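You operate a simulated robot arm through the tools that you are given. There is no shell and no other tool.

You run a simulated two-armed robot. Do the job below in one go: nothing can be reset, and whatever is moved stays where it is left.

## Task
Fetch the blue dry pack and set it on top of the spool of blue thread. Take the purple cassette on the top of the film bench and put it away on the top of the small white table. Open the red rack tray, take the black notebook from the top of the freezer lid and leave it on the mesh of the red rack tray, then shut the tray. Put the box marked "Box M-29" from the top of the plan chest on the print on a teal board there and the box labelled "Box P-64" on the cover glass. Open the second drawer from the top of the plan chest, take the green folder labelled "Dock" from the inside from the top of the second drawer of the plan chest and leave it on the top of the small white table and shut the drawer again. Put one of the tall yellow-label boxes from the long white table on the board of the copy stand. Turn the dpi dial to 2400. Fetch the small beige box from the top of the slide bench and set it on the teal teal-edged plan there. Do these in any order. Set down upright: tall yellow-label box, small beige box.

The check looks at the end state, three seconds after you hand in, the way a careful person would. Anything else that was tipped, shoved, dropped, spilled or broken makes it a failure. A push-on lid holds only when it is set on centred and level and pressed home; a screw cap is set on level and turned clockwise until tight.

## Robot
Two 7-joint arms with two-finger grippers on one trunk, on a base that drives. Base frame: it is fixed to the floor where the robot stands at the start and does not move with it; the origin is under the middle of the robot, x ahead of it, y to its left, z up; the surface under the hand at the start is at about z = 0.8. Lengths are in m, angles in degrees, forces in N, time in s.
The left shoulder is at the start at [0.07, 0.139, 1.13], the right one opposite. With the tool pointing down near the work surface each hand reaches from about 0.38 to 0.76 m from the robot's upright axis, wherever it stands, measured 20 degrees to its own side. Places, roughly: black notebook [-2.75, 4.5, 0.75]; board of the copy stand [-6, 1.9, 0.6]; cover glass (19x25x1 cm) [-1.7, 4.7, 0.9]; dpi dial [0.6, -2.7, 0.9]; green folder [-2, 4.5, 0.5]; little blue box, narrow cream box, small cream box [-2, 4.5, 1]; mesh of the red rack tray [-5.7, 4.4, 0.6]; print on a teal board [-2, 4.5, 1]; purple cassette [0.75, -0.75, 0.75]; red rack tray [-5.7, 4.5, 0.6]; second drawer of the plan chest [-2, 4.5, 0.6]; small beige box (7x15x14 cm) [0.6, -2, 0.9]; spool of blue thread (6x6x7 cm) [-2, 0.4, 0.8]; tall yellow-label box [-7.5, -0.25, 0.75]; teal-edged plan [0.75, -2, 0.75]; top of the small white table [-1.8, 0.7, 0.8]. Payload 3.43 kg a hand.
The TCP of each hand is the grasp point between the finger pads, 0.03 m short of the fingertips. In the tool frame z runs along the fingers and y along their closing line. Largest opening 0.104 m; the body of the gripper starts 0.057 m behind the TCP.
Orientation is that of the tool frame in the base frame, as [roll, pitch, yaw] about the fixed x, y, z axes, in that order (R = Rz(yaw) Ry(pitch) Rx(roll)). With the fingers straight down and closing along the base's y, the tool's x points along the base's -x, its y along +y and its z along -z.

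## Interface
- The arms move only by the tool move_arm. It takes "left_deltas", "right_deltas" or both (then of equal length, played together; a hand with none holds still); each is a list of rows, each a list of 6 numbers: the shift along the tool's x, y, z in m, then the turn, a rotation vector about the tool's x, y, z in degrees. In form: [[x, y, z, rx, ry, rz], ...]. A call has 1 to 20 rows; each row is the pose to reach, as a shift and turn from the pose commanded when the call began, along the tool's axes at that moment. "left_jaw" and "right_jaw" are, for a hand that has rows, the gripper command, from -1 (fully open) to 1 (shut), values between in proportion, set as the call begins (left out, the last holds). A row lasts 0.2 s, in which the tool goes at most 0.05 m and 8.6 degrees; a call with a longer step from one row to the next is refused whole, and so is a gripper value outside its range. A pose out of reach is approached as far as the arm can. The call stops where the force on the tool passes 40 N (or 10 N more than at its start, if that is more) or the arm is blocked; 0.2 s more then pass. Each finger travels about 0.045 m/s and halts on what it meets, pressing with about 32 N; the grip force reading is that of the motor and also rises with nothing between the fingers. The clock runs only during rows and for 0.2 s after the last one: add rows that repeat a pose to give the fingers time. The reply holds the time, the measured pose of the TCP, the force on the tool along the base axes, the opening and the grip force, in the units named above and with some noise, with the torque about the TCP (base axes, N m) and any sound that the robot's microphone picked up.
- Cameras (640 x 400 px; columns grow to the right, rows downward): "scene" is now at [0.13, -0.0177, 1.3441]; the picture's right is [-0.21, -0.98, 0.00], its down [-0.70, 0.15, -0.70] and it looks along [0.68, -0.15, -0.72] (base axes); focal length 260 px, centre (320, 200). "left" rides on the left gripper at [0.067, -0.018, -0.09] in its tool frame; the picture's right is [0.25, 0.97, 0.00], its down [-0.73, 0.19, -0.66] and it looks along [-0.64, 0.17, 0.75] (tool axes); focal length 218 px, centre (320, 200). "right" rides on the right gripper at [0.067, 0.018, -0.09] in its tool frame; the picture's right is [-0.25, 0.97, 0.00], its down [-0.73, -0.19, -0.66] and it looks along [-0.63, -0.17, 0.75] (tool axes); focal length 218 px, centre (320, 200).
- get_image(camera): a new picture of that camera. No time passes.
- move_column(by): slides the trunk up (or, below 0, down) by that many m; the arms and the scene camera ride with it, the base frame stays. It gives what a move gives, with no picture.
- roll_base(legs): drives the robot by 1 to 6 legs, each [ahead, left, turn to the left] in m, m and degrees, along the robot's own axes; the way and the turn of a leg run together, so that a leg with both is an arc; at most 1.5 m and 180 degrees a leg. The arms and the cameras ride along, it lands a little off, and it stops where it bumps. It gives what a move gives.
- turn_head(pan, tilt): turns the head with the scene camera to pan (to the left, within 86 degrees either way) and tilt (down, from -29 to 69), counted from straight ahead of the robot. It gives what a move gives.
- point_at(camera, pixels): for up to 12 pixels [column, row] of the newest picture of that camera ("zoom" is the newest enlarged one), the place [x, y, z] in the base frame of the surface seen there, good to about 0.002 m. No time passes.
- close_up(camera, box): a new picture of the part [left, top, right, bottom] of that camera's present view, enlarged. No time passes.
- job_done(): hands the job in; it is judged then, once.

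Leave the grippers open and the arms clear of the work at the hand-in unless told otherwise.

The tools are called after "Call:" as a command line: name --argument value ..., lists and objects as JSON in quotes. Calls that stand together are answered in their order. move_arm: Moves the arms, as the interface text tells. Its arguments: {"type":"object","properties":{"left_deltas":{"type":"array"},"left_jaw":{"type":"number"},"right_deltas":{"type":"array"},"right_jaw":{"type":"number"}},"required":[]} The other tools are called the same way: move_column (by) slides the trunk up or down; roll_base (legs) drives the base; turn_head (pan, tilt) turns the head that bears the scene camera; get_image (camera) takes a picture; point_at (camera, pixels) gives the place of the surface under pixels of a picture; close_up (camera, box) takes an enlarged picture of a part of a camera's view; job_done () hands the job in.

At the start:

```text
time: 0.0
left_position: [0.4921, 0.0964, 0.9992]
left_ee_rot: [180.0, 0.0, -179.9]
left_contact_force: [-0.7, 0.4, 0.1]
left_wrist_torque: [-0.01, 0.0, 0.01]
left_opening: 0.104
left_finger_force: 0.1
right_position: [0.4801, -0.35, 1.0485]
right_ee_rot: [-179.9, 0.1, -179.9]
right_contact_force: [0.2, -0.2, 0.5]
right_wrist_torque: [-0.02, 0.03, -0.04]
right_opening: 0.1043
right_finger_force: 0.0
trunk travel left (down, up): [-0.625, 0.315]
robot x, y, heading: [-0.0016, 0.0021, -0.2]
head pan, tilt: [-12.4, 45.7]
```

scene: 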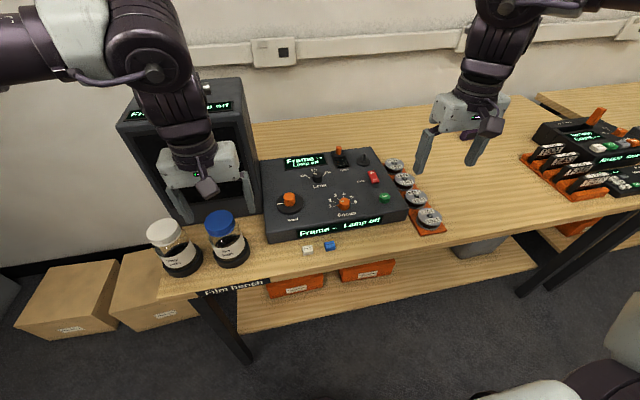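
right: 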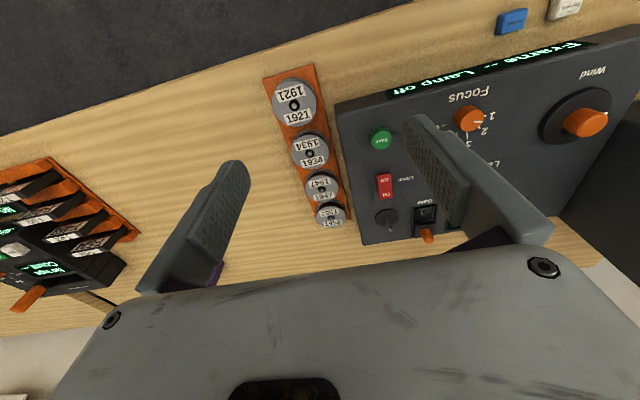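
left: 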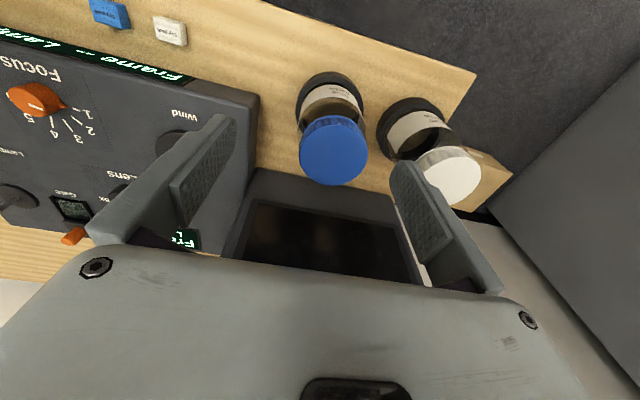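

I see the film bench with a console, two jars, a small white and a small blue pack near (308,249) and (330,246). I'll take a closer look at the packs and look around with the head.

Call:
close_up --camera "scene" --box '[260, 200, 420, 300]'

Call:
point_at --camera "scene" --pixels '[[330, 246], [308, 249], [326, 246], [335, 245], [430, 225], [350, 265], [600, 180], [470, 170]]'

Call:
close_up --camera "scene" --box '[400, 80, 640, 230]'

```text
4.00 times, centred on (340, 250) of scene
```

zoom: 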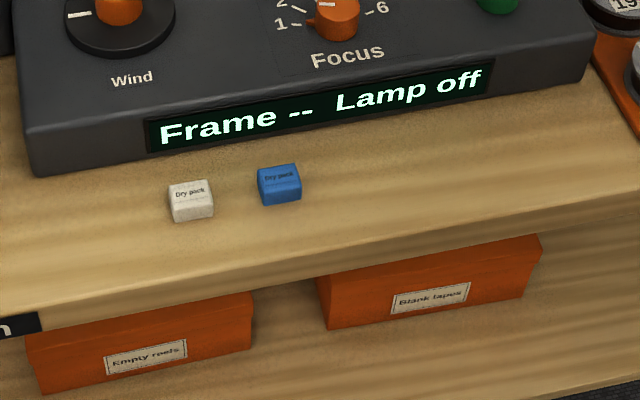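

```text
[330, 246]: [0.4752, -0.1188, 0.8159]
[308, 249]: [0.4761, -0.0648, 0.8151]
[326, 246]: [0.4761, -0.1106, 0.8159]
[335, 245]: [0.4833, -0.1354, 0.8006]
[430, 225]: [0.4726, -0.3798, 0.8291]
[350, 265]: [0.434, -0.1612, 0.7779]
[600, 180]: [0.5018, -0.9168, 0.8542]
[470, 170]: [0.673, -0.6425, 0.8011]
```

```text
2.67 times, centred on (520, 155) of scene
```

zoom: 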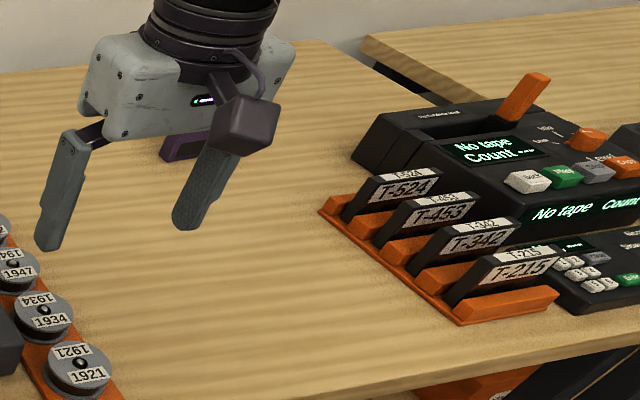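

The blue dry pack sits at about [0.475, -0.118, 0.81]. Something purple is behind the right gripper. I'll turn the head right to see it.

Call:
turn_head --pan -40 --tilt 40

Call:
get_image --camera "scene"

```text
time: 0.9
left_position: [0.4918, 0.0959, 0.999]
left_ee_rot: [179.9, 0.0, 179.9]
left_contact_force: [0.1, -0.2, 0.4]
left_wrist_torque: [-0.02, 0.03, 0.02]
left_opening: 0.1038
left_finger_force: 0.0
right_position: [0.48, -0.3511, 1.0477]
right_ee_rot: [180.0, 0.0, -180.0]
right_contact_force: [-0.7, -0.2, 0.8]
right_wrist_torque: [0.01, -0.03, -0.03]
right_opening: 0.1042
right_finger_force: 0.1
trunk travel left (down, up): [-0.625, 0.315]
robot x, y, heading: [-0.0006, -0.0027, 0.1]
head pan, tilt: [-40.0, 40.0]
```

```text
taken
```

scene: 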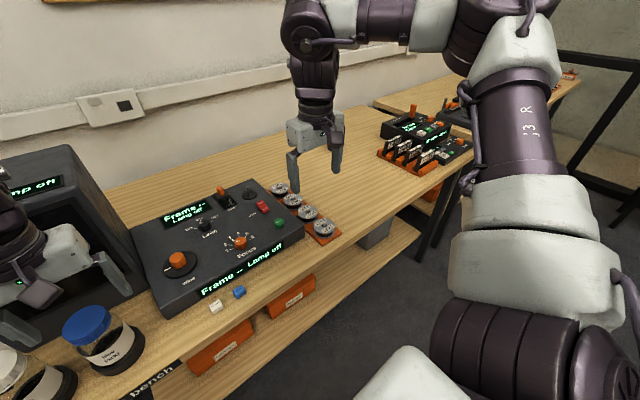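

The cassette is still hidden behind the hand. First I'll zoom in on the blue pack near (239,292) to get its extent.

Call:
close_up --camera "scene" --box '[200, 272, 264, 312]'

```text
10.00 times, centred on (232, 292) of scene
```

zoom: 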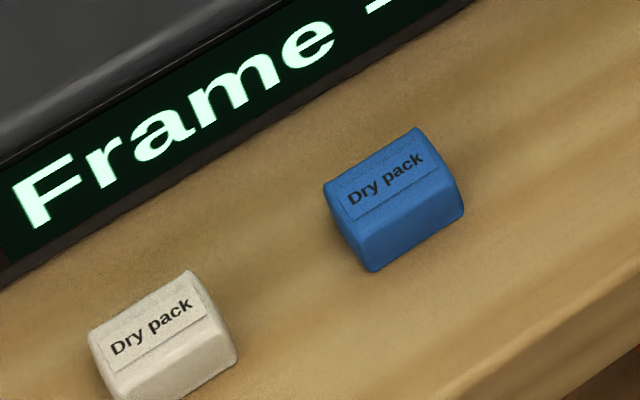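

Call:
point_at --camera "zoom" --pixels '[[328, 185], [412, 132], [440, 175], [370, 222], [385, 180], [375, 265], [460, 215], [340, 225], [500, 215], [20, 190], [300, 60], [480, 340]]'

```text
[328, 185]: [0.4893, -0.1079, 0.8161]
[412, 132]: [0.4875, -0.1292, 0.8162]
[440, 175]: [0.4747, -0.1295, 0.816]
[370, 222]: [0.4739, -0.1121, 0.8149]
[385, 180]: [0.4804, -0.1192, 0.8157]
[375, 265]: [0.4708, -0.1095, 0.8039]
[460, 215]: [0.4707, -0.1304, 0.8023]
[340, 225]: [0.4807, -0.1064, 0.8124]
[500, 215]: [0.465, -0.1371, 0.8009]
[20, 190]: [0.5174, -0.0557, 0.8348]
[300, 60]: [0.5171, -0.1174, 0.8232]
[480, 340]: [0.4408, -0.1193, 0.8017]
```

Blue pack centre is about [0.480, -0.119], 16 mm tall on the bench at z 0.80. Before committing I'll look to the right and left to see the surroundings for driving.

Call:
turn_head --pan -86 --tilt 25

Call:
get_image --camera "scene"

Call:
turn_head --pan 86 --tilt 25

Call:
get_image --camera "scene"

```text
time: 2.0
left_position: [0.4919, 0.0957, 0.9978]
left_ee_rot: [-180.0, -0.1, -179.9]
left_contact_force: [-0.3, 0.1, 0.3]
left_wrist_torque: [0.0, 0.03, -0.01]
left_opening: 0.1038
left_finger_force: 0.1
right_position: [0.4809, -0.3499, 1.0474]
right_ee_rot: [180.0, 0.1, -179.9]
right_contact_force: [-0.1, -0.6, 0.4]
right_wrist_torque: [0.01, 0.0, 0.03]
right_opening: 0.104
right_finger_force: 0.0
trunk travel left (down, up): [-0.625, 0.315]
robot x, y, heading: [-0.0004, 0.0019, 0.0]
head pan, tilt: [-85.9, 25.0]
```

```text
taken
```

scene: 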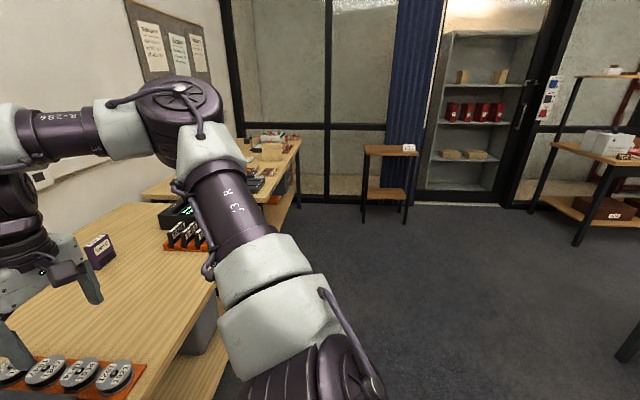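

```text
time: 4.7
left_position: [0.4922, 0.0966, 0.9991]
left_ee_rot: [180.0, 0.0, 180.0]
left_contact_force: [0.2, -0.1, 0.6]
left_wrist_torque: [-0.02, 0.02, 0.02]
left_opening: 0.1039
left_finger_force: 0.1
right_position: [0.4814, -0.3506, 1.0475]
right_ee_rot: [180.0, 0.1, 180.0]
right_contact_force: [-0.6, 0.0, 0.2]
right_wrist_torque: [-0.02, 0.0, 0.0]
right_opening: 0.104
right_finger_force: 0.0
trunk travel left (down, up): [-0.625, 0.315]
robot x, y, heading: [-0.0004, -0.0038, 0.0]
head pan, tilt: [85.9, 25.0]
```

```text
taken
```

scene: 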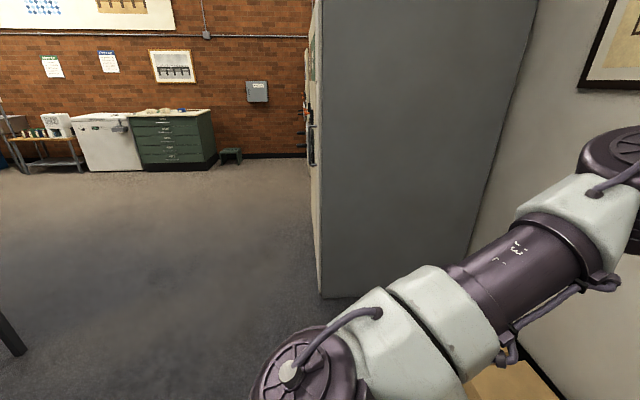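

I see the purple cassette at (98,250) in the right view, standing on the bench. In the left view the green plan chest and white freezer are far off. I'll measure the table leg at (10,335) and the floor for clearance behind.

Call:
point_at --camera "scene" --pixels '[[10, 335], [20, 350], [175, 110], [110, 115], [320, 200], [320, 290]]'

Call:
turn_head --pan -86 --tilt 35

Call:
get_image --camera "scene"

```text
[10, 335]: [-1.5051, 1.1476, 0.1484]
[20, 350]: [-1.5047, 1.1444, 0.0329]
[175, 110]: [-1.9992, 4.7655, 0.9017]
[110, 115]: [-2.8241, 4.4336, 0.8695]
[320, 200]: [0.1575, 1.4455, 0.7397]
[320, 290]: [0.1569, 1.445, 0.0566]
```

```text
time: 7.2
left_position: [0.4926, 0.0967, 0.9988]
left_ee_rot: [-180.0, 0.0, -180.0]
left_contact_force: [-0.3, -0.1, -0.1]
left_wrist_torque: [0.02, 0.0, -0.02]
left_opening: 0.1041
left_finger_force: 0.1
right_position: [0.4795, -0.3504, 1.0475]
right_ee_rot: [179.9, 0.0, 180.0]
right_contact_force: [1.1, -0.1, -0.3]
right_wrist_torque: [-0.03, -0.01, 0.0]
right_opening: 0.1042
right_finger_force: 0.1
trunk travel left (down, up): [-0.625, 0.315]
robot x, y, heading: [0.0037, 0.0028, -0.2]
head pan, tilt: [-85.9, 35.0]
```

```text
taken
```

scene: 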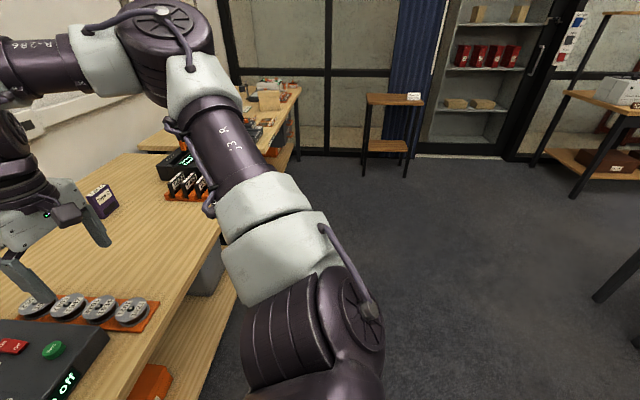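

I'll measure the table leg at (605,295) on the right, the bench edges, the cassette at (100,200) and the stand at (390,100).

Call:
point_at --camera "scene" --pixels '[[605, 295], [100, 200], [390, 100], [365, 170], [405, 170], [295, 150], [300, 95], [230, 225], [575, 190], [150, 145], [270, 85], [215, 270]]'

Call:
close_up --camera "scene" --box '[60, 60, 316, 220]'

```text
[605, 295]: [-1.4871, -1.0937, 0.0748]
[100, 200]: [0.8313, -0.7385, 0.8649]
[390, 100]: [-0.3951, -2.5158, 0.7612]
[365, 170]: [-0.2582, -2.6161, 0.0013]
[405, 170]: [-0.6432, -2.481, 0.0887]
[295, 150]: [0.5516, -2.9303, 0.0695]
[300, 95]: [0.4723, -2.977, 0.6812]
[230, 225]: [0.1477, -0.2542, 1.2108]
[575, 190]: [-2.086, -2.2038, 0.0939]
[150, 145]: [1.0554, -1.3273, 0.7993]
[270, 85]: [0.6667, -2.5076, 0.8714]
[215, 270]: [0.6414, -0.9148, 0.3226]
```

```text
2.50 times, centred on (188, 140) of scene
```

zoom: 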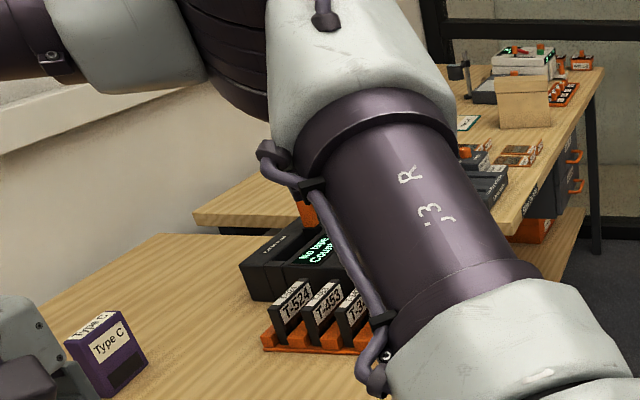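

The path to the right is clear until about y −2.4, where a little stand sits at x about −0.25 to −0.65. I'll back off 0.2 m, then go right 1.45 m to approach the slide bench, then look.

Call:
roll_base --legs '[[-0.2, 0, 0], [0, -1.45, 0]]'

Call:
turn_head --pan -40 --tilt 35

Call:
get_image --camera "scene"

```text
time: 15.7
left_position: [0.2935, -1.3675, 0.9994]
left_ee_rot: [-180.0, 0.0, -179.8]
left_contact_force: [0.7, 0.3, -0.2]
left_wrist_torque: [0.01, 0.01, 0.0]
left_opening: 0.1039
left_finger_force: 0.0
right_position: [0.284, -1.8129, 1.0489]
right_ee_rot: [180.0, 0.0, -179.8]
right_contact_force: [0.0, -1.1, 0.6]
right_wrist_torque: [-0.01, -0.01, -0.01]
right_opening: 0.1039
right_finger_force: 0.1
trunk travel left (down, up): [-0.625, 0.315]
robot x, y, heading: [-0.1971, -1.4648, 0.1]
head pan, tilt: [-85.9, 35.0]
```

```text
time: 16.8
left_position: [0.2948, -1.3675, 0.9986]
left_ee_rot: [180.0, 0.0, -179.8]
left_contact_force: [0.5, 0.3, -0.6]
left_wrist_torque: [0.0, 0.0, 0.05]
left_opening: 0.1038
left_finger_force: 0.0
right_position: [0.2831, -1.8133, 1.0479]
right_ee_rot: [180.0, 0.0, -179.9]
right_contact_force: [0.4, 0.2, -0.1]
right_wrist_torque: [0.02, 0.0, 0.0]
right_opening: 0.1039
right_finger_force: 0.1
trunk travel left (down, up): [-0.625, 0.315]
robot x, y, heading: [-0.1963, -1.4641, 0.1]
head pan, tilt: [-40.0, 35.0]
```

```text
taken
```

scene: 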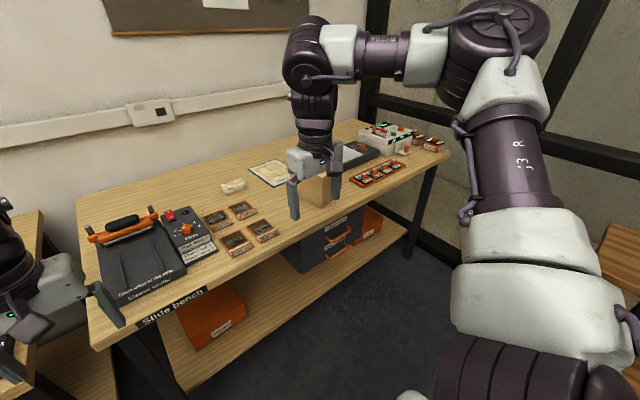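

The slide bench is ahead to the right: beige box near (318,190), plan at (270,172), scanner at (390,140). I'll measure those and the stand at (620,245).

Call:
point_at --camera "scene" --pixels '[[270, 172], [316, 182], [390, 140], [615, 230], [600, 258], [95, 345], [260, 268], [430, 180], [405, 250], [233, 187], [100, 245], [350, 155]]'

Call:
close_up --camera "scene" --box '[200, 110, 460, 272]'

```text
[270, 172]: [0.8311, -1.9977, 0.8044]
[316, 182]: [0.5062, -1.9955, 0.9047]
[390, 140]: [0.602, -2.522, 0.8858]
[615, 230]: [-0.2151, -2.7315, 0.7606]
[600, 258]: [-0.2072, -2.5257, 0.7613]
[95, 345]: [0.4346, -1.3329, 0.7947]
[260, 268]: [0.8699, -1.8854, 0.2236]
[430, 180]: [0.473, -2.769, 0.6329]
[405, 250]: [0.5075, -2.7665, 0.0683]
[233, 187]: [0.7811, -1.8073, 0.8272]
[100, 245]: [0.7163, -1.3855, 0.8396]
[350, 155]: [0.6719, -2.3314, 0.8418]
```

```text
2.46 times, centred on (330, 191) of scene
```

zoom: 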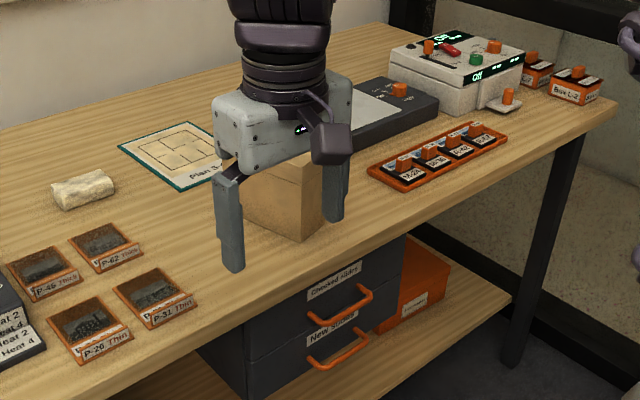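

The stand's near corner is at (-0.21, -2.53), the bench front edge at x about 0.43. I'll look straight down to see how far the base extends in front.

Call:
turn_head --pan 0 --tilt 69

Call:
get_image --camera "scene"

```text
time: 17.9
left_position: [0.2951, -1.3674, 0.9995]
left_ee_rot: [180.0, 0.0, -179.9]
left_contact_force: [0.0, -0.1, -0.2]
left_wrist_torque: [0.0, 0.02, -0.02]
left_opening: 0.1043
left_finger_force: 0.1
right_position: [0.2844, -1.8126, 1.048]
right_ee_rot: [-179.9, 0.0, -179.8]
right_contact_force: [-0.9, -1.2, -0.4]
right_wrist_torque: [-0.01, -0.01, -0.02]
right_opening: 0.104
right_finger_force: 0.1
trunk travel left (down, up): [-0.625, 0.315]
robot x, y, heading: [-0.1978, -1.4666, -0.0]
head pan, tilt: [0.0, 68.8]
```

```text
taken
```

scene: 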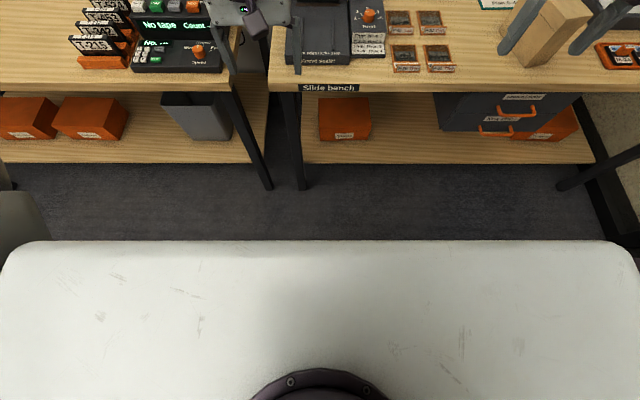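

The white panel at the bottom is part of the robot. I'll measure its front edge and the bench and shelf edges.

Call:
point_at --camera "scene" --pixels '[[320, 243], [30, 250], [610, 250], [320, 300], [320, 92], [400, 160], [270, 185], [303, 185], [320, 200], [20, 210], [5, 180]]'

```text
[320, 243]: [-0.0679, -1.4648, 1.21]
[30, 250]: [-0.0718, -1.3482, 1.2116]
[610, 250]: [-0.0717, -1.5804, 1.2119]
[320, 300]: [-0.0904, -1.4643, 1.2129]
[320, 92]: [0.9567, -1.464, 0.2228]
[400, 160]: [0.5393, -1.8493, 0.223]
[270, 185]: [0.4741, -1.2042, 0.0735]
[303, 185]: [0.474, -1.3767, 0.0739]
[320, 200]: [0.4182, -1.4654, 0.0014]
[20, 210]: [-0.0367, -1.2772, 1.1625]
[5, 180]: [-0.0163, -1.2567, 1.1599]
```

I'll move right 0.34 m, then forward 0.3 m so the box and the plan are within the right hand's range; the hands ride above z 0.97 and the box tops out near 0.94.

Call:
roll_base --legs '[[0, -0.34, 0], [0.2, 0, 0]]'

Call:
turn_head --pan -15 --tilt 45

Call:
get_image --camera "scene"

Call:
get_image --camera "right"

```text
time: 21.4
left_position: [0.494, -1.7174, 0.9994]
left_ee_rot: [179.9, -0.1, 179.7]
left_contact_force: [0.5, -0.6, 1.0]
left_wrist_torque: [-0.01, -0.03, 0.02]
left_opening: 0.1043
left_finger_force: 0.1
right_position: [0.4789, -2.1657, 1.0489]
right_ee_rot: [180.0, 0.0, 179.7]
right_contact_force: [0.4, -0.4, -0.3]
right_wrist_torque: [-0.01, 0.01, -0.03]
right_opening: 0.1039
right_finger_force: 0.0
trunk travel left (down, up): [-0.625, 0.315]
robot x, y, heading: [0.0013, -1.8151, -0.5]
head pan, tilt: [0.0, 68.8]
```

```text
time: 22.2
left_position: [0.4925, -1.718, 0.9995]
left_ee_rot: [180.0, 0.0, 179.7]
left_contact_force: [0.4, -0.9, 1.0]
left_wrist_torque: [0.03, -0.01, -0.01]
left_opening: 0.1041
left_finger_force: 0.1
right_position: [0.4793, -2.1655, 1.048]
right_ee_rot: [-180.0, 0.1, 179.7]
right_contact_force: [-0.4, 0.2, -0.1]
right_wrist_torque: [0.02, -0.03, -0.04]
right_opening: 0.104
right_finger_force: 0.0
trunk travel left (down, up): [-0.625, 0.315]
robot x, y, heading: [0.0041, -1.81, -0.2]
head pan, tilt: [-15.0, 45.0]
```

```text
taken
```

scene: 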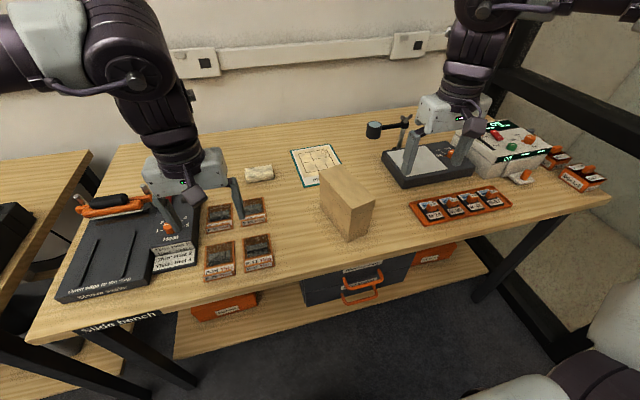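

```text
taken
```

right: 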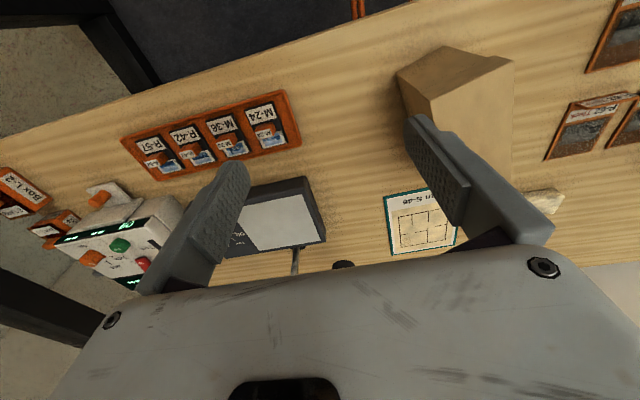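

The beige box is at (345,200), the plan at (316,163). I'll zoom in on both.

Call:
close_up --camera "scene" --box '[270, 130, 430, 250]'

```text
3.33 times, centred on (350, 190) of scene
```

zoom: 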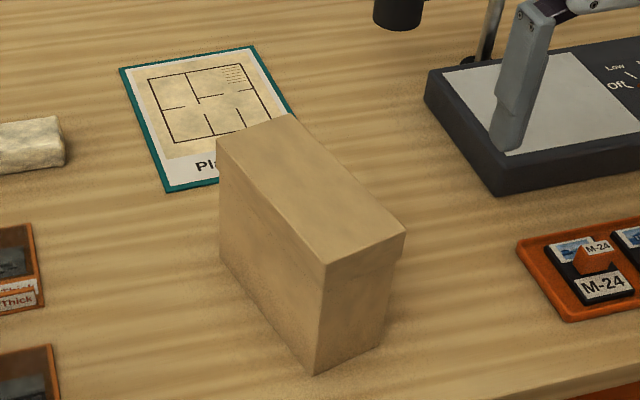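

Call:
point_at --camera "zoom" --pixels '[[217, 148], [290, 116], [404, 235], [328, 268], [310, 190], [316, 365], [385, 340], [121, 70], [253, 48], [168, 190], [296, 118], [221, 262]]'

```text
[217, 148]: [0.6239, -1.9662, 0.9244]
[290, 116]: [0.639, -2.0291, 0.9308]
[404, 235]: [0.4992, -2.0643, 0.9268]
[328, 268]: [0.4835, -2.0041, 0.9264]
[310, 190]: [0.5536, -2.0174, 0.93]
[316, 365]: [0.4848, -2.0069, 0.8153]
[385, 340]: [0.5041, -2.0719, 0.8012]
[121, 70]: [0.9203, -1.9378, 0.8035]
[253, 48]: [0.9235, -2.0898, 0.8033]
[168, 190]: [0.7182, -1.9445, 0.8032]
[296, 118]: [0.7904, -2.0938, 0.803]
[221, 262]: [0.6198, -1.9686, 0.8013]
```

The box centre is about (0.561, -2.016), turned 15° from x, top at z 0.930; the plan spans x 0.718–0.922, y −2.092 to −1.941. I'll bring the right hand above the box, turned 15°, fully open.

Call:
move_arm --right_deltas '[[-0.02, 0.037, 0, 0, 0, -4], [-0.041, 0.075, 0, 0, 0, -8], [-0.062, 0.112, 0, 0, 0, -12], [-0.082, 0.15, 0, 0, 0, -15.1], [-0.082, 0.15, 0, 0, 0, -15.1]]' --right_jaw -1

Call:
get_image --camera "right"

Call:
get_image --camera "scene"

```text
time: 23.4
left_position: [0.4935, -1.7201, 0.9999]
left_ee_rot: [179.9, 0.0, 179.8]
left_contact_force: [0.0, -0.5, 0.6]
left_wrist_torque: [0.0, -0.02, -0.02]
left_opening: 0.1041
left_finger_force: 0.0
right_position: [0.5631, -2.0154, 1.0483]
right_ee_rot: [179.9, 0.1, -165.2]
right_contact_force: [0.0, -0.4, -0.1]
right_wrist_torque: [0.02, -0.05, 0.0]
right_opening: 0.1037
right_finger_force: 0.1
trunk travel left (down, up): [-0.625, 0.315]
robot x, y, heading: [0.0041, -1.8111, -0.3]
head pan, tilt: [-15.0, 45.0]
```

```text
taken
```

right: 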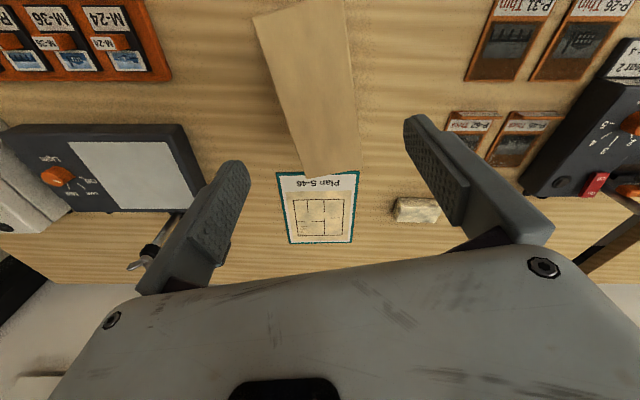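

```text
taken
```

scene: 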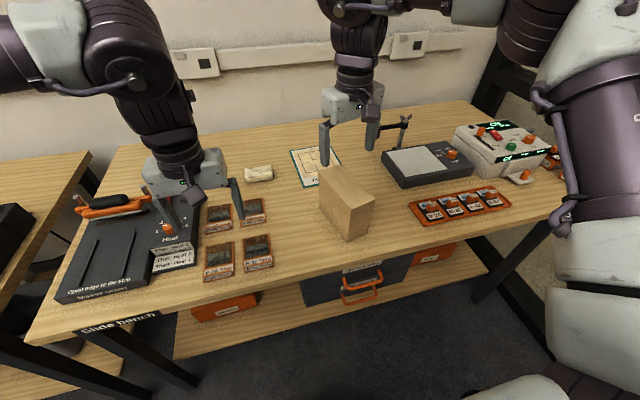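

The hand is above the box, aligned. I'll lower it to TCP z 0.893 (fingertips 7 cm down the sides).

Call:
move_arm --right_deltas '[[0.002, 0, 0.04, 0, 0, 0], [0.002, 0, 0.08, 0, 0, 0], [0.002, 0, 0.12, 0, 0, 0], [0.002, 0, 0.155, 0, 0, 0], [0.002, 0, 0.155, 0, 0, 0]]'

Call:
get_image --camera "scene"

```text
time: 24.6
left_position: [0.4924, -1.7173, 1.0005]
left_ee_rot: [-179.9, 0.0, 179.7]
left_contact_force: [-0.3, 0.4, 0.0]
left_wrist_torque: [0.02, 0.0, 0.01]
left_opening: 0.1039
left_finger_force: 0.1
right_position: [0.558, -2.015, 0.8933]
right_ee_rot: [180.0, 0.0, -165.3]
right_contact_force: [-0.4, 1.1, -0.4]
right_wrist_torque: [0.01, -0.01, 0.02]
right_opening: 0.1043
right_finger_force: 0.0
trunk travel left (down, up): [-0.625, 0.315]
robot x, y, heading: [0.0017, -1.8118, -0.5]
head pan, tilt: [-15.0, 45.0]
```

```text
taken
```

scene: 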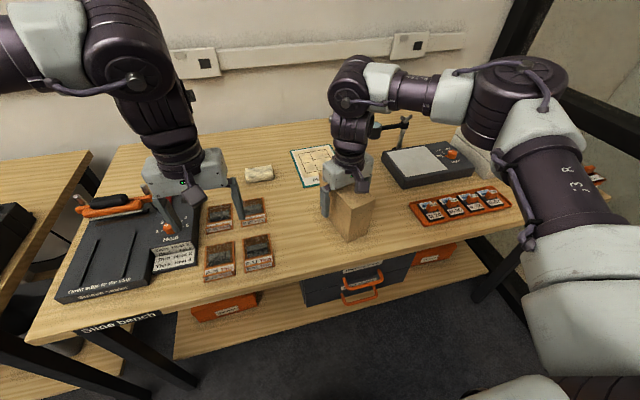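

Fingers straddle the box. I'll close the right gripper on it.

Call:
move_arm --right_deltas '[[0, 0, 0, 0, 0, 0], [0, 0, 0, 0, 0, 0], [0, 0, 0, 0, 0, 0], [0, 0, 0, 0, 0, 0], [0, 0, 0, 0, 0, 0], [0, 0, 0, 0, 0, 0]]' --right_jaw 1

```text
time: 26.0
left_position: [0.4931, -1.7189, 0.9999]
left_ee_rot: [-180.0, 0.0, 179.8]
left_contact_force: [1.0, -0.2, -0.6]
left_wrist_torque: [-0.03, 0.0, -0.01]
left_opening: 0.104
left_finger_force: 0.1
right_position: [0.5595, -2.0166, 0.893]
right_ee_rot: [-179.9, 0.0, -165.2]
right_contact_force: [-0.6, -1.1, -0.7]
right_wrist_torque: [0.03, -0.1, -0.04]
right_opening: 0.0676
right_finger_force: 32.4
trunk travel left (down, up): [-0.625, 0.315]
robot x, y, heading: [0.002, -1.8162, -0.4]
head pan, tilt: [-15.0, 45.0]
```

Gripped at 0.068 m. I'll lift 0.1 m while turning the box square to the plan.

Call:
move_arm --right_deltas '[[0, 0, -0.03, 0, 0, 0], [0, 0, -0.06, 0, 0, 5], [0, 0, -0.09, 0, 0, 10], [0, 0, -0.1, 0, 0, 15.3], [0, 0, -0.1, 0, 0, 15.3]]'

Call:
roll_base --legs '[[0.1, 0, 0]]'

Call:
get_image --camera "scene"

```text
time: 27.2
left_position: [0.4923, -1.7188, 0.9993]
left_ee_rot: [-179.9, -0.1, 179.6]
left_contact_force: [0.8, -0.7, -0.5]
left_wrist_torque: [-0.03, -0.02, 0.01]
left_opening: 0.1042
left_finger_force: 0.2
right_position: [0.5612, -2.0156, 0.9922]
right_ee_rot: [-180.0, -0.1, 179.4]
right_contact_force: [0.2, 0.5, -3.3]
right_wrist_torque: [0.04, 0.02, 0.04]
right_opening: 0.0701
right_finger_force: 31.6
trunk travel left (down, up): [-0.625, 0.315]
robot x, y, heading: [0.0003, -1.8129, -0.1]
head pan, tilt: [-15.0, 45.0]
```

```text
time: 28.4
left_position: [0.5915, -1.7198, 0.9991]
left_ee_rot: [-180.0, 0.0, 179.6]
left_contact_force: [0.0, -0.3, -0.5]
left_wrist_torque: [-0.04, 0.03, -0.02]
left_opening: 0.104
left_finger_force: 0.1
right_position: [0.659, -2.0166, 0.9935]
right_ee_rot: [-180.0, 0.0, 179.4]
right_contact_force: [-0.4, 0.2, -3.2]
right_wrist_torque: [0.01, 0.07, 0.02]
right_opening: 0.0702
right_finger_force: 32.0
trunk travel left (down, up): [-0.625, 0.315]
robot x, y, heading: [0.0979, -1.8119, -0.5]
head pan, tilt: [-15.0, 45.0]
```

```text
taken
```

scene: 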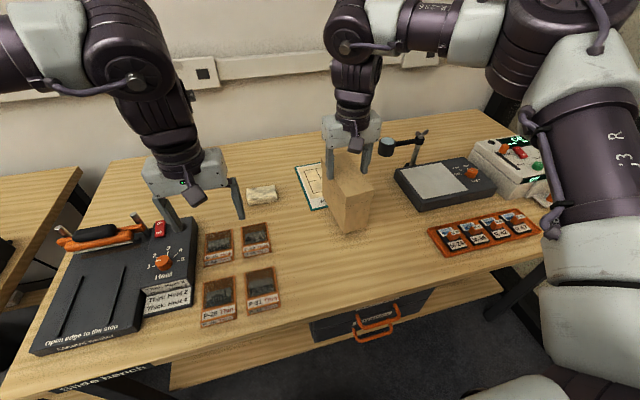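

No bump. Before advancing the box I'll check the loupe head at (387,146) and the stand at (412,145) for clearance.

Call:
point_at --camera "scene" --pixels '[[387, 146], [381, 150], [395, 150], [410, 143], [422, 133], [310, 185], [300, 170], [328, 208]]'

Call:
close_up --camera "scene" --box '[280, 110, 440, 230]'

```text
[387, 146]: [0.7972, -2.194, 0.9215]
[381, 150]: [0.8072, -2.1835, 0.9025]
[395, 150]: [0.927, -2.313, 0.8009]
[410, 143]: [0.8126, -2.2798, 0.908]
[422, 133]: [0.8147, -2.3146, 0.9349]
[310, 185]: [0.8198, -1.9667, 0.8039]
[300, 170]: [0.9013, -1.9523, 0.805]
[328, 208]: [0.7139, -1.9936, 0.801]
```

```text
3.33 times, centred on (360, 170) of scene
```

zoom: 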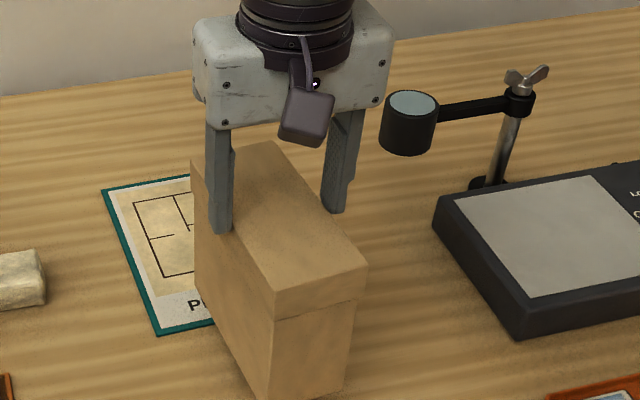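

The loupe is at y −2.19, more than 9 cm from where the hand will work. I'll roll ahead 0.05 m more for reach margin.

Call:
roll_base --legs '[[0.05, 0, 0]]'

```text
time: 29.3
left_position: [0.6381, -1.7186, 1.0012]
left_ee_rot: [180.0, 0.2, 179.6]
left_contact_force: [-0.9, 0.6, 0.9]
left_wrist_torque: [0.01, 0.01, -0.02]
left_opening: 0.104
left_finger_force: 0.0
right_position: [0.705, -2.0165, 0.9952]
right_ee_rot: [-180.0, 0.2, 179.4]
right_contact_force: [-0.9, -0.5, -2.4]
right_wrist_torque: [-0.04, -0.03, -0.04]
right_opening: 0.0696
right_finger_force: 31.9
trunk travel left (down, up): [-0.625, 0.315]
robot x, y, heading: [0.1504, -1.813, -0.4]
head pan, tilt: [-15.0, 45.0]
```

I'll move the box forward 0.112 m over the plan, then down to just above it.

Call:
move_arm --right_deltas '[[-0.03, 0, 0, 0, 0, 0], [-0.06, 0, 0, 0, 0, 0], [-0.09, 0.001, 0, 0, 0, 0], [-0.112, 0.001, 0, 0, 0, 0], [-0.112, 0.001, 0.03, 0, 0, 0], [-0.112, 0.001, 0.06, 0, 0, 0], [-0.112, 0.001, 0.085, 0, 0, 0], [-0.112, 0.001, 0.085, 0, 0, 0]]'

Call:
close_up --camera "scene" --box '[280, 90, 440, 210]'

```text
time: 30.7
left_position: [0.6392, -1.7179, 1.0001]
left_ee_rot: [-179.9, 0.1, 179.7]
left_contact_force: [0.3, 1.1, 0.5]
left_wrist_torque: [0.02, 0.01, -0.01]
left_opening: 0.1039
left_finger_force: 0.1
right_position: [0.8182, -2.0128, 0.9528]
right_ee_rot: [179.8, 0.9, 179.4]
right_contact_force: [-6.6, 2.0, 19.9]
right_wrist_torque: [0.02, 0.69, -0.03]
right_opening: 0.0675
right_finger_force: 32.4
right hand out of reach, approached as far as the arm can: row 4, 5
trunk travel left (down, up): [-0.625, 0.315]
robot x, y, heading: [0.1454, -1.8105, -0.6]
head pan, tilt: [-15.0, 45.0]
stopped in row 6 (right hand): the force on the tool passed its limit at 72 N (the readings are from after the stop); the commanded pose is now the measured one
```

```text
3.33 times, centred on (360, 150) of scene
```

zoom: 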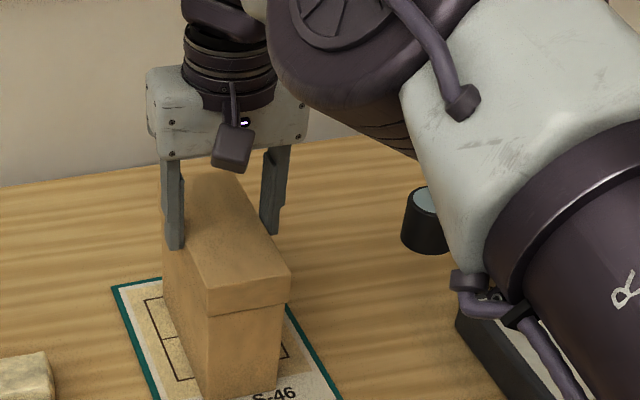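

The move stopped with a force at z 0.953, and the forearm looks near the loupe. I'll look at the whole scene and the right camera.

Call:
get_image --camera "scene"

Call:
get_image --camera "right"

Call:
get_image --camera "left"

```text
taken
```

scene: 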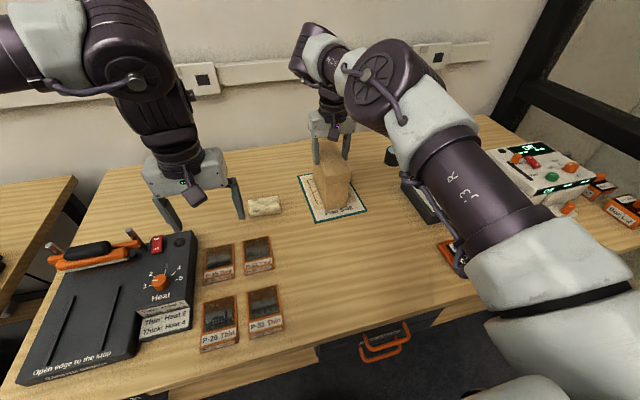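

```text
taken
```

right: 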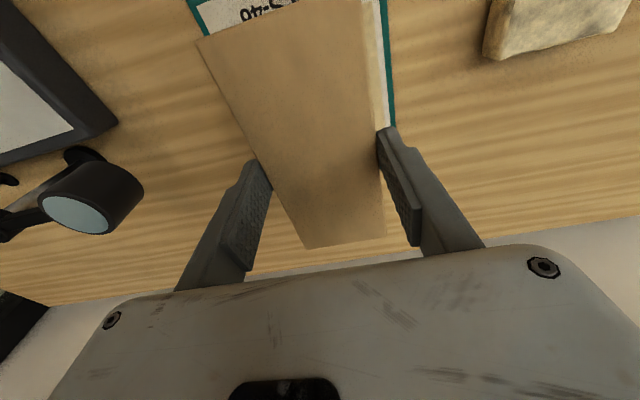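

```text
taken
```

left: 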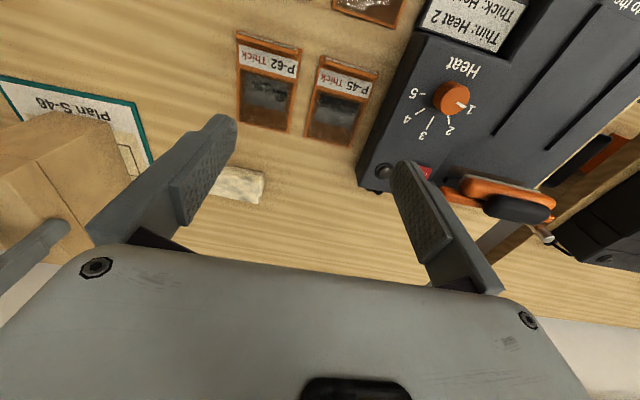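

I'll measure the box's present corners in the last zoomed picture to learn how it sits in the grip.

Call:
point_at --camera "zoom" --pixels '[[205, 292], [288, 268], [240, 200], [200, 180], [205, 392], [275, 375], [170, 270], [290, 300], [425, 195], [425, 240], [200, 320], [250, 350]]'

Call:
close_up --camera "scene" --box '[280, 130, 440, 230]'

```text
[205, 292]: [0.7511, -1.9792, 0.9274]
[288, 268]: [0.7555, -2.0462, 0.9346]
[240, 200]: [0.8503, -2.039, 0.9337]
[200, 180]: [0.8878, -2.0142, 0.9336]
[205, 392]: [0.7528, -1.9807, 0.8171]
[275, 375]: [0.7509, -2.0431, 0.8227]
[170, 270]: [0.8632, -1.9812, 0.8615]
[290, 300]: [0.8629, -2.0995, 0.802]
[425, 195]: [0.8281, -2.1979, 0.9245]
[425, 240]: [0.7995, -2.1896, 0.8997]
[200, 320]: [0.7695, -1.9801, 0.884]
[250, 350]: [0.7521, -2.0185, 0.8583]
```

```text
4.00 times, centred on (360, 180) of scene
```

zoom: 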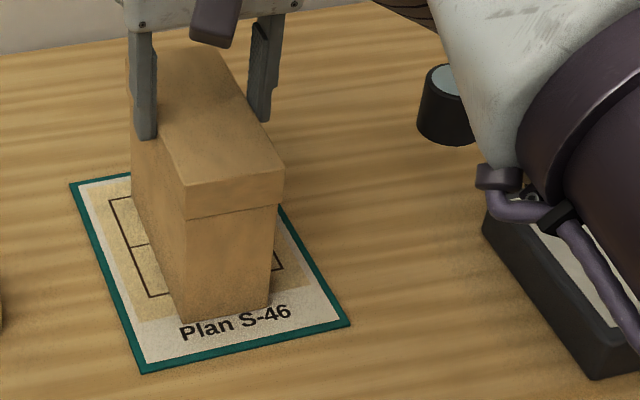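

The box now seems to stand on the plan, top at z 0.934, with a seam visible near its top. I'll measure along its edges to understand the seam.

Call:
point_at --camera "zoom" --pixels '[[200, 187], [275, 172], [200, 212], [270, 196], [200, 222], [270, 208], [195, 312], [262, 300], [184, 322], [268, 310], [150, 200], [160, 150]]'

Call:
close_up --camera "scene" --box '[305, 140, 369, 220]'

```text
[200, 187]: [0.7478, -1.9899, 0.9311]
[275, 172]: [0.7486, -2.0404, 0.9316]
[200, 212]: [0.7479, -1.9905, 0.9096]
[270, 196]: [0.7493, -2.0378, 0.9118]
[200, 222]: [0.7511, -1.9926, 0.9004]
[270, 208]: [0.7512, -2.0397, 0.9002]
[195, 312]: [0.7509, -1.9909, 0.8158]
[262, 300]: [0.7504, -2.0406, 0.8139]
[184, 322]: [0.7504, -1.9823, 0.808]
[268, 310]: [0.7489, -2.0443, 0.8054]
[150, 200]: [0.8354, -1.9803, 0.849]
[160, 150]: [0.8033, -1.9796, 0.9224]
```

```text
5.00 times, centred on (337, 180) of scene
```

zoom: 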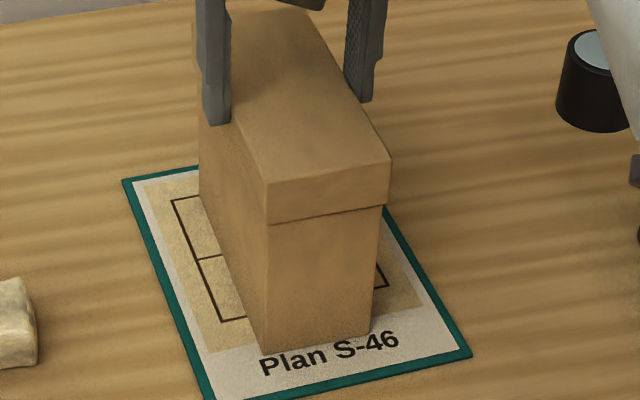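

The box stands on the plan (x 0.75–0.90, y −1.98 to −2.05), its top level at 0.932 and total height unchanged, so its lid is seated. I'll open the fingers now and let it stand.

Call:
move_arm --right_deltas '[[0, 0, 0, 0, 0, 0], [0, 0, 0, 0, 0, 0], [0, 0, 0, 0, 0, 0], [0, 0, 0, 0, 0, 0], [0, 0, 0, 0, 0, 0]]' --right_jaw -1

Call:
close_up --camera "scene" --box '[280, 110, 440, 230]'

```text
time: 31.9
left_position: [0.6409, -1.7197, 0.9988]
left_ee_rot: [-180.0, 0.0, 179.6]
left_contact_force: [-0.2, 0.2, -0.4]
left_wrist_torque: [0.02, 0.01, 0.03]
left_opening: 0.104
left_finger_force: 0.1
right_position: [0.8196, -2.0149, 0.9485]
right_ee_rot: [179.8, 0.8, 179.4]
right_contact_force: [0.7, -0.3, 1.0]
right_wrist_torque: [0.01, 0.02, 0.02]
right_opening: 0.1042
right_finger_force: 0.1
trunk travel left (down, up): [-0.625, 0.315]
robot x, y, heading: [0.1456, -1.8146, -0.4]
head pan, tilt: [-15.0, 45.0]
```

```text
3.33 times, centred on (360, 170) of scene
```

zoom: 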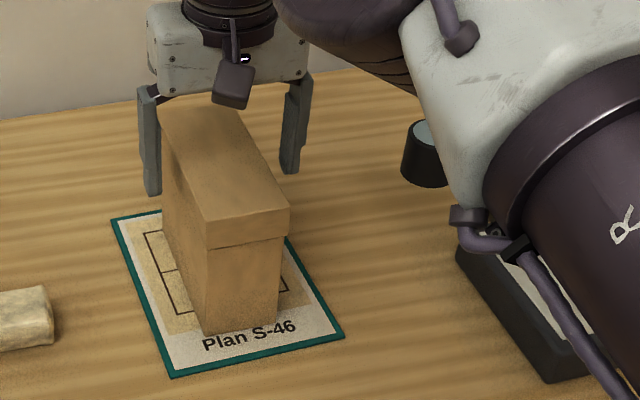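

The box stands upright alone on the plan. I'll raise the right hand clear, then draw it back.

Call:
move_arm --right_deltas '[[0, 0, -0.025, 0, 0, 0], [0, 0, -0.05, 0, 0, 0], [0.02, 0, -0.08, 0, 0, 0], [0.06, 0, -0.1, 0, 0, 0], [0.1, 0, -0.1, 0, 0, 0], [0.14, 0, -0.1, 0, 0, 0], [0.18, 0, -0.1, 0, 0, 0], [0.22, 0, -0.1, 0, 0, 0], [0.22, 0, -0.1, 0, 0, 0]]'

Call:
turn_head --pan -30 --tilt 40

Call:
get_image --camera "scene"

```text
time: 33.9
left_position: [0.6415, -1.7184, 1.0006]
left_ee_rot: [180.0, 0.0, 179.6]
left_contact_force: [-0.1, -0.3, -0.3]
left_wrist_torque: [0.03, -0.03, 0.01]
left_opening: 0.1041
left_finger_force: 0.0
right_position: [0.5984, -2.0083, 1.0458]
right_ee_rot: [179.8, 0.8, 179.4]
right_contact_force: [0.2, -0.7, 0.0]
right_wrist_torque: [0.01, -0.02, 0.01]
right_opening: 0.1037
right_finger_force: 0.1
right hand out of reach, approached as far as the arm can: row 1, 2
trunk travel left (down, up): [-0.625, 0.315]
robot x, y, heading: [0.1467, -1.8136, -0.4]
head pan, tilt: [-15.0, 45.0]
```

```text
time: 34.7
left_position: [0.6415, -1.7196, 0.9991]
left_ee_rot: [179.9, 0.0, 179.6]
left_contact_force: [0.2, 0.4, 0.8]
left_wrist_torque: [0.0, 0.02, 0.0]
left_opening: 0.104
left_finger_force: 0.0
right_position: [0.5985, -2.0096, 1.0474]
right_ee_rot: [179.8, 0.8, 179.4]
right_contact_force: [0.1, -0.4, -0.5]
right_wrist_torque: [-0.01, 0.05, 0.03]
right_opening: 0.1042
right_finger_force: 0.1
trunk travel left (down, up): [-0.625, 0.315]
robot x, y, heading: [0.1471, -1.814, -0.3]
head pan, tilt: [-30.0, 40.0]
```

```text
taken
```

scene: 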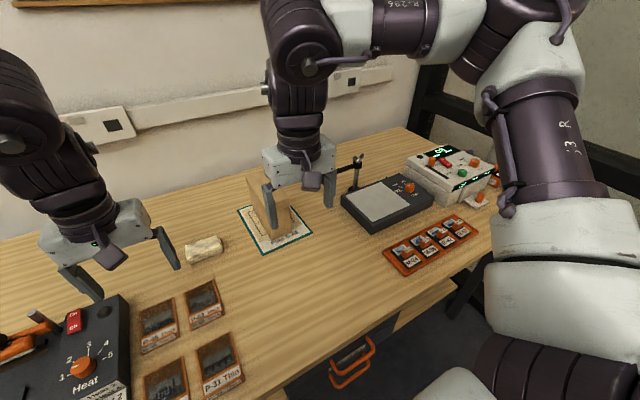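

The box is in place. Now the scanner at (450,170); I'll zoom in on it to find the dpi dial.

Call:
close_up --camera "scene" --box '[390, 130, 510, 215]'

Call:
close_up --camera "scene" --box '[230, 140, 390, 260]'

```text
4.71 times, centred on (450, 172) of scene
```

zoom: 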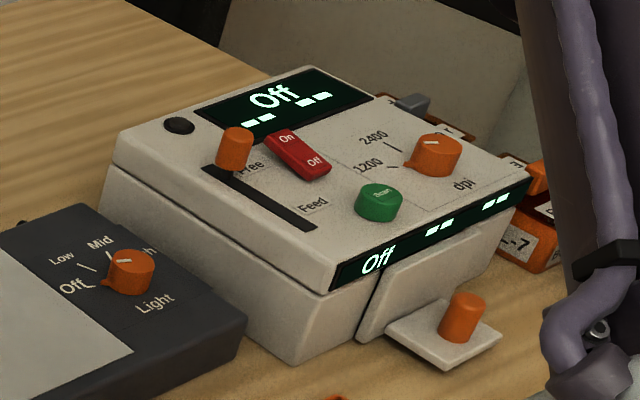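

```text
3.33 times, centred on (310, 200) of scene
```

zoom: 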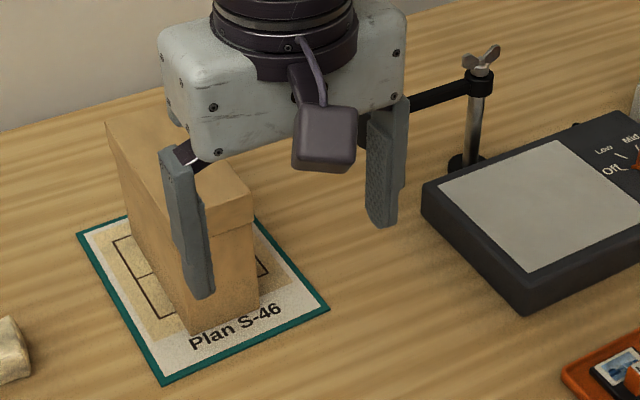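

The dpi dial is the orange knob at (437,155) in the zoom, with "1200" and "2400" marks visible; its pointer looks to be near 1200 now. I'll roll right 0.45 m to bring it in reach and view it from above.

Call:
roll_base --legs '[[0, -0.45, 0]]'

Call:
get_image --camera "scene"

Call:
get_image --camera "right"

```text
time: 37.4
left_position: [0.6394, -2.1607, 0.9993]
left_ee_rot: [180.0, -0.1, -179.7]
left_contact_force: [-1.0, -0.3, 0.5]
left_wrist_torque: [0.01, 0.01, 0.02]
left_opening: 0.1041
left_finger_force: 0.1
right_position: [0.6003, -2.4526, 1.0465]
right_ee_rot: [179.9, 0.8, -179.8]
right_contact_force: [0.3, 0.4, -0.3]
right_wrist_torque: [0.0, 0.05, 0.02]
right_opening: 0.1039
right_finger_force: 0.1
trunk travel left (down, up): [-0.625, 0.315]
robot x, y, heading: [0.1462, -2.2633, 0.3]
head pan, tilt: [-30.0, 40.0]
```

```text
taken
```

scene: 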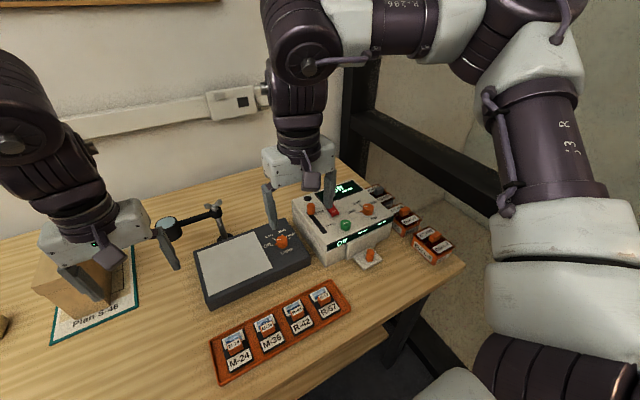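

```text
taken
```

right: 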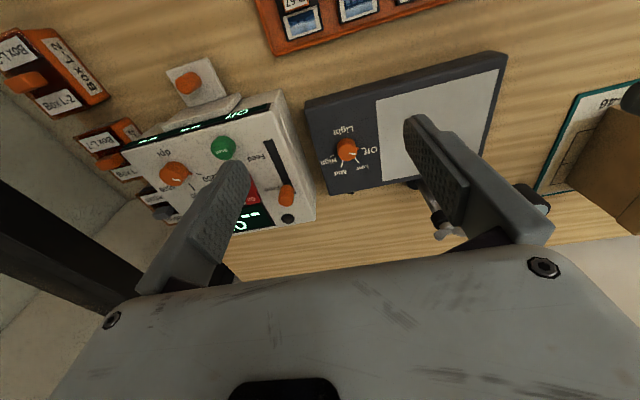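

Call:
close_up --camera "scene" --box '[290, 170, 410, 270]'

Call:
point_at --camera "zoom" --pixels '[[415, 175], [400, 165], [430, 170], [300, 285], [200, 300]]'

Call:
close_up --camera "right" --box '[130, 110, 260, 230]'

```text
4.00 times, centred on (350, 220) of scene
```

zoom: 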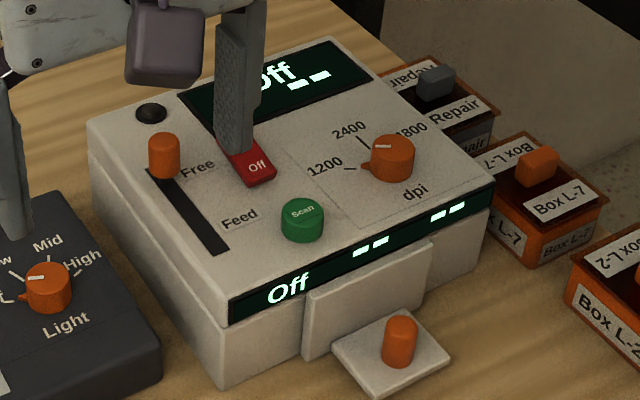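

```text
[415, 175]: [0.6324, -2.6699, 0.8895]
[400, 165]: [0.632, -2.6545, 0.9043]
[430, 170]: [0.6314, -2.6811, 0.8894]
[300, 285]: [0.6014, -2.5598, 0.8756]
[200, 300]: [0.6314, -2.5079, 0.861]
```

```text
3.33 times, centred on (195, 170) of right
```

zoom: 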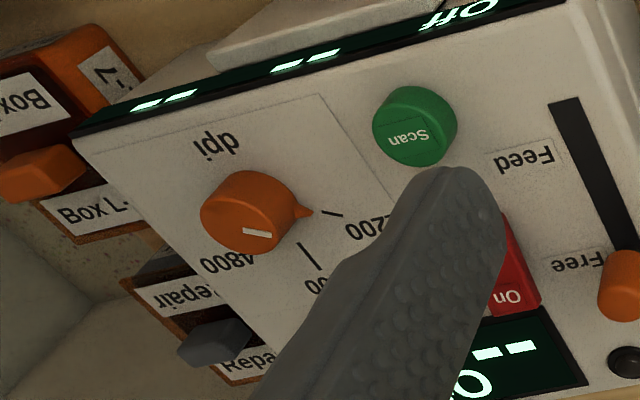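

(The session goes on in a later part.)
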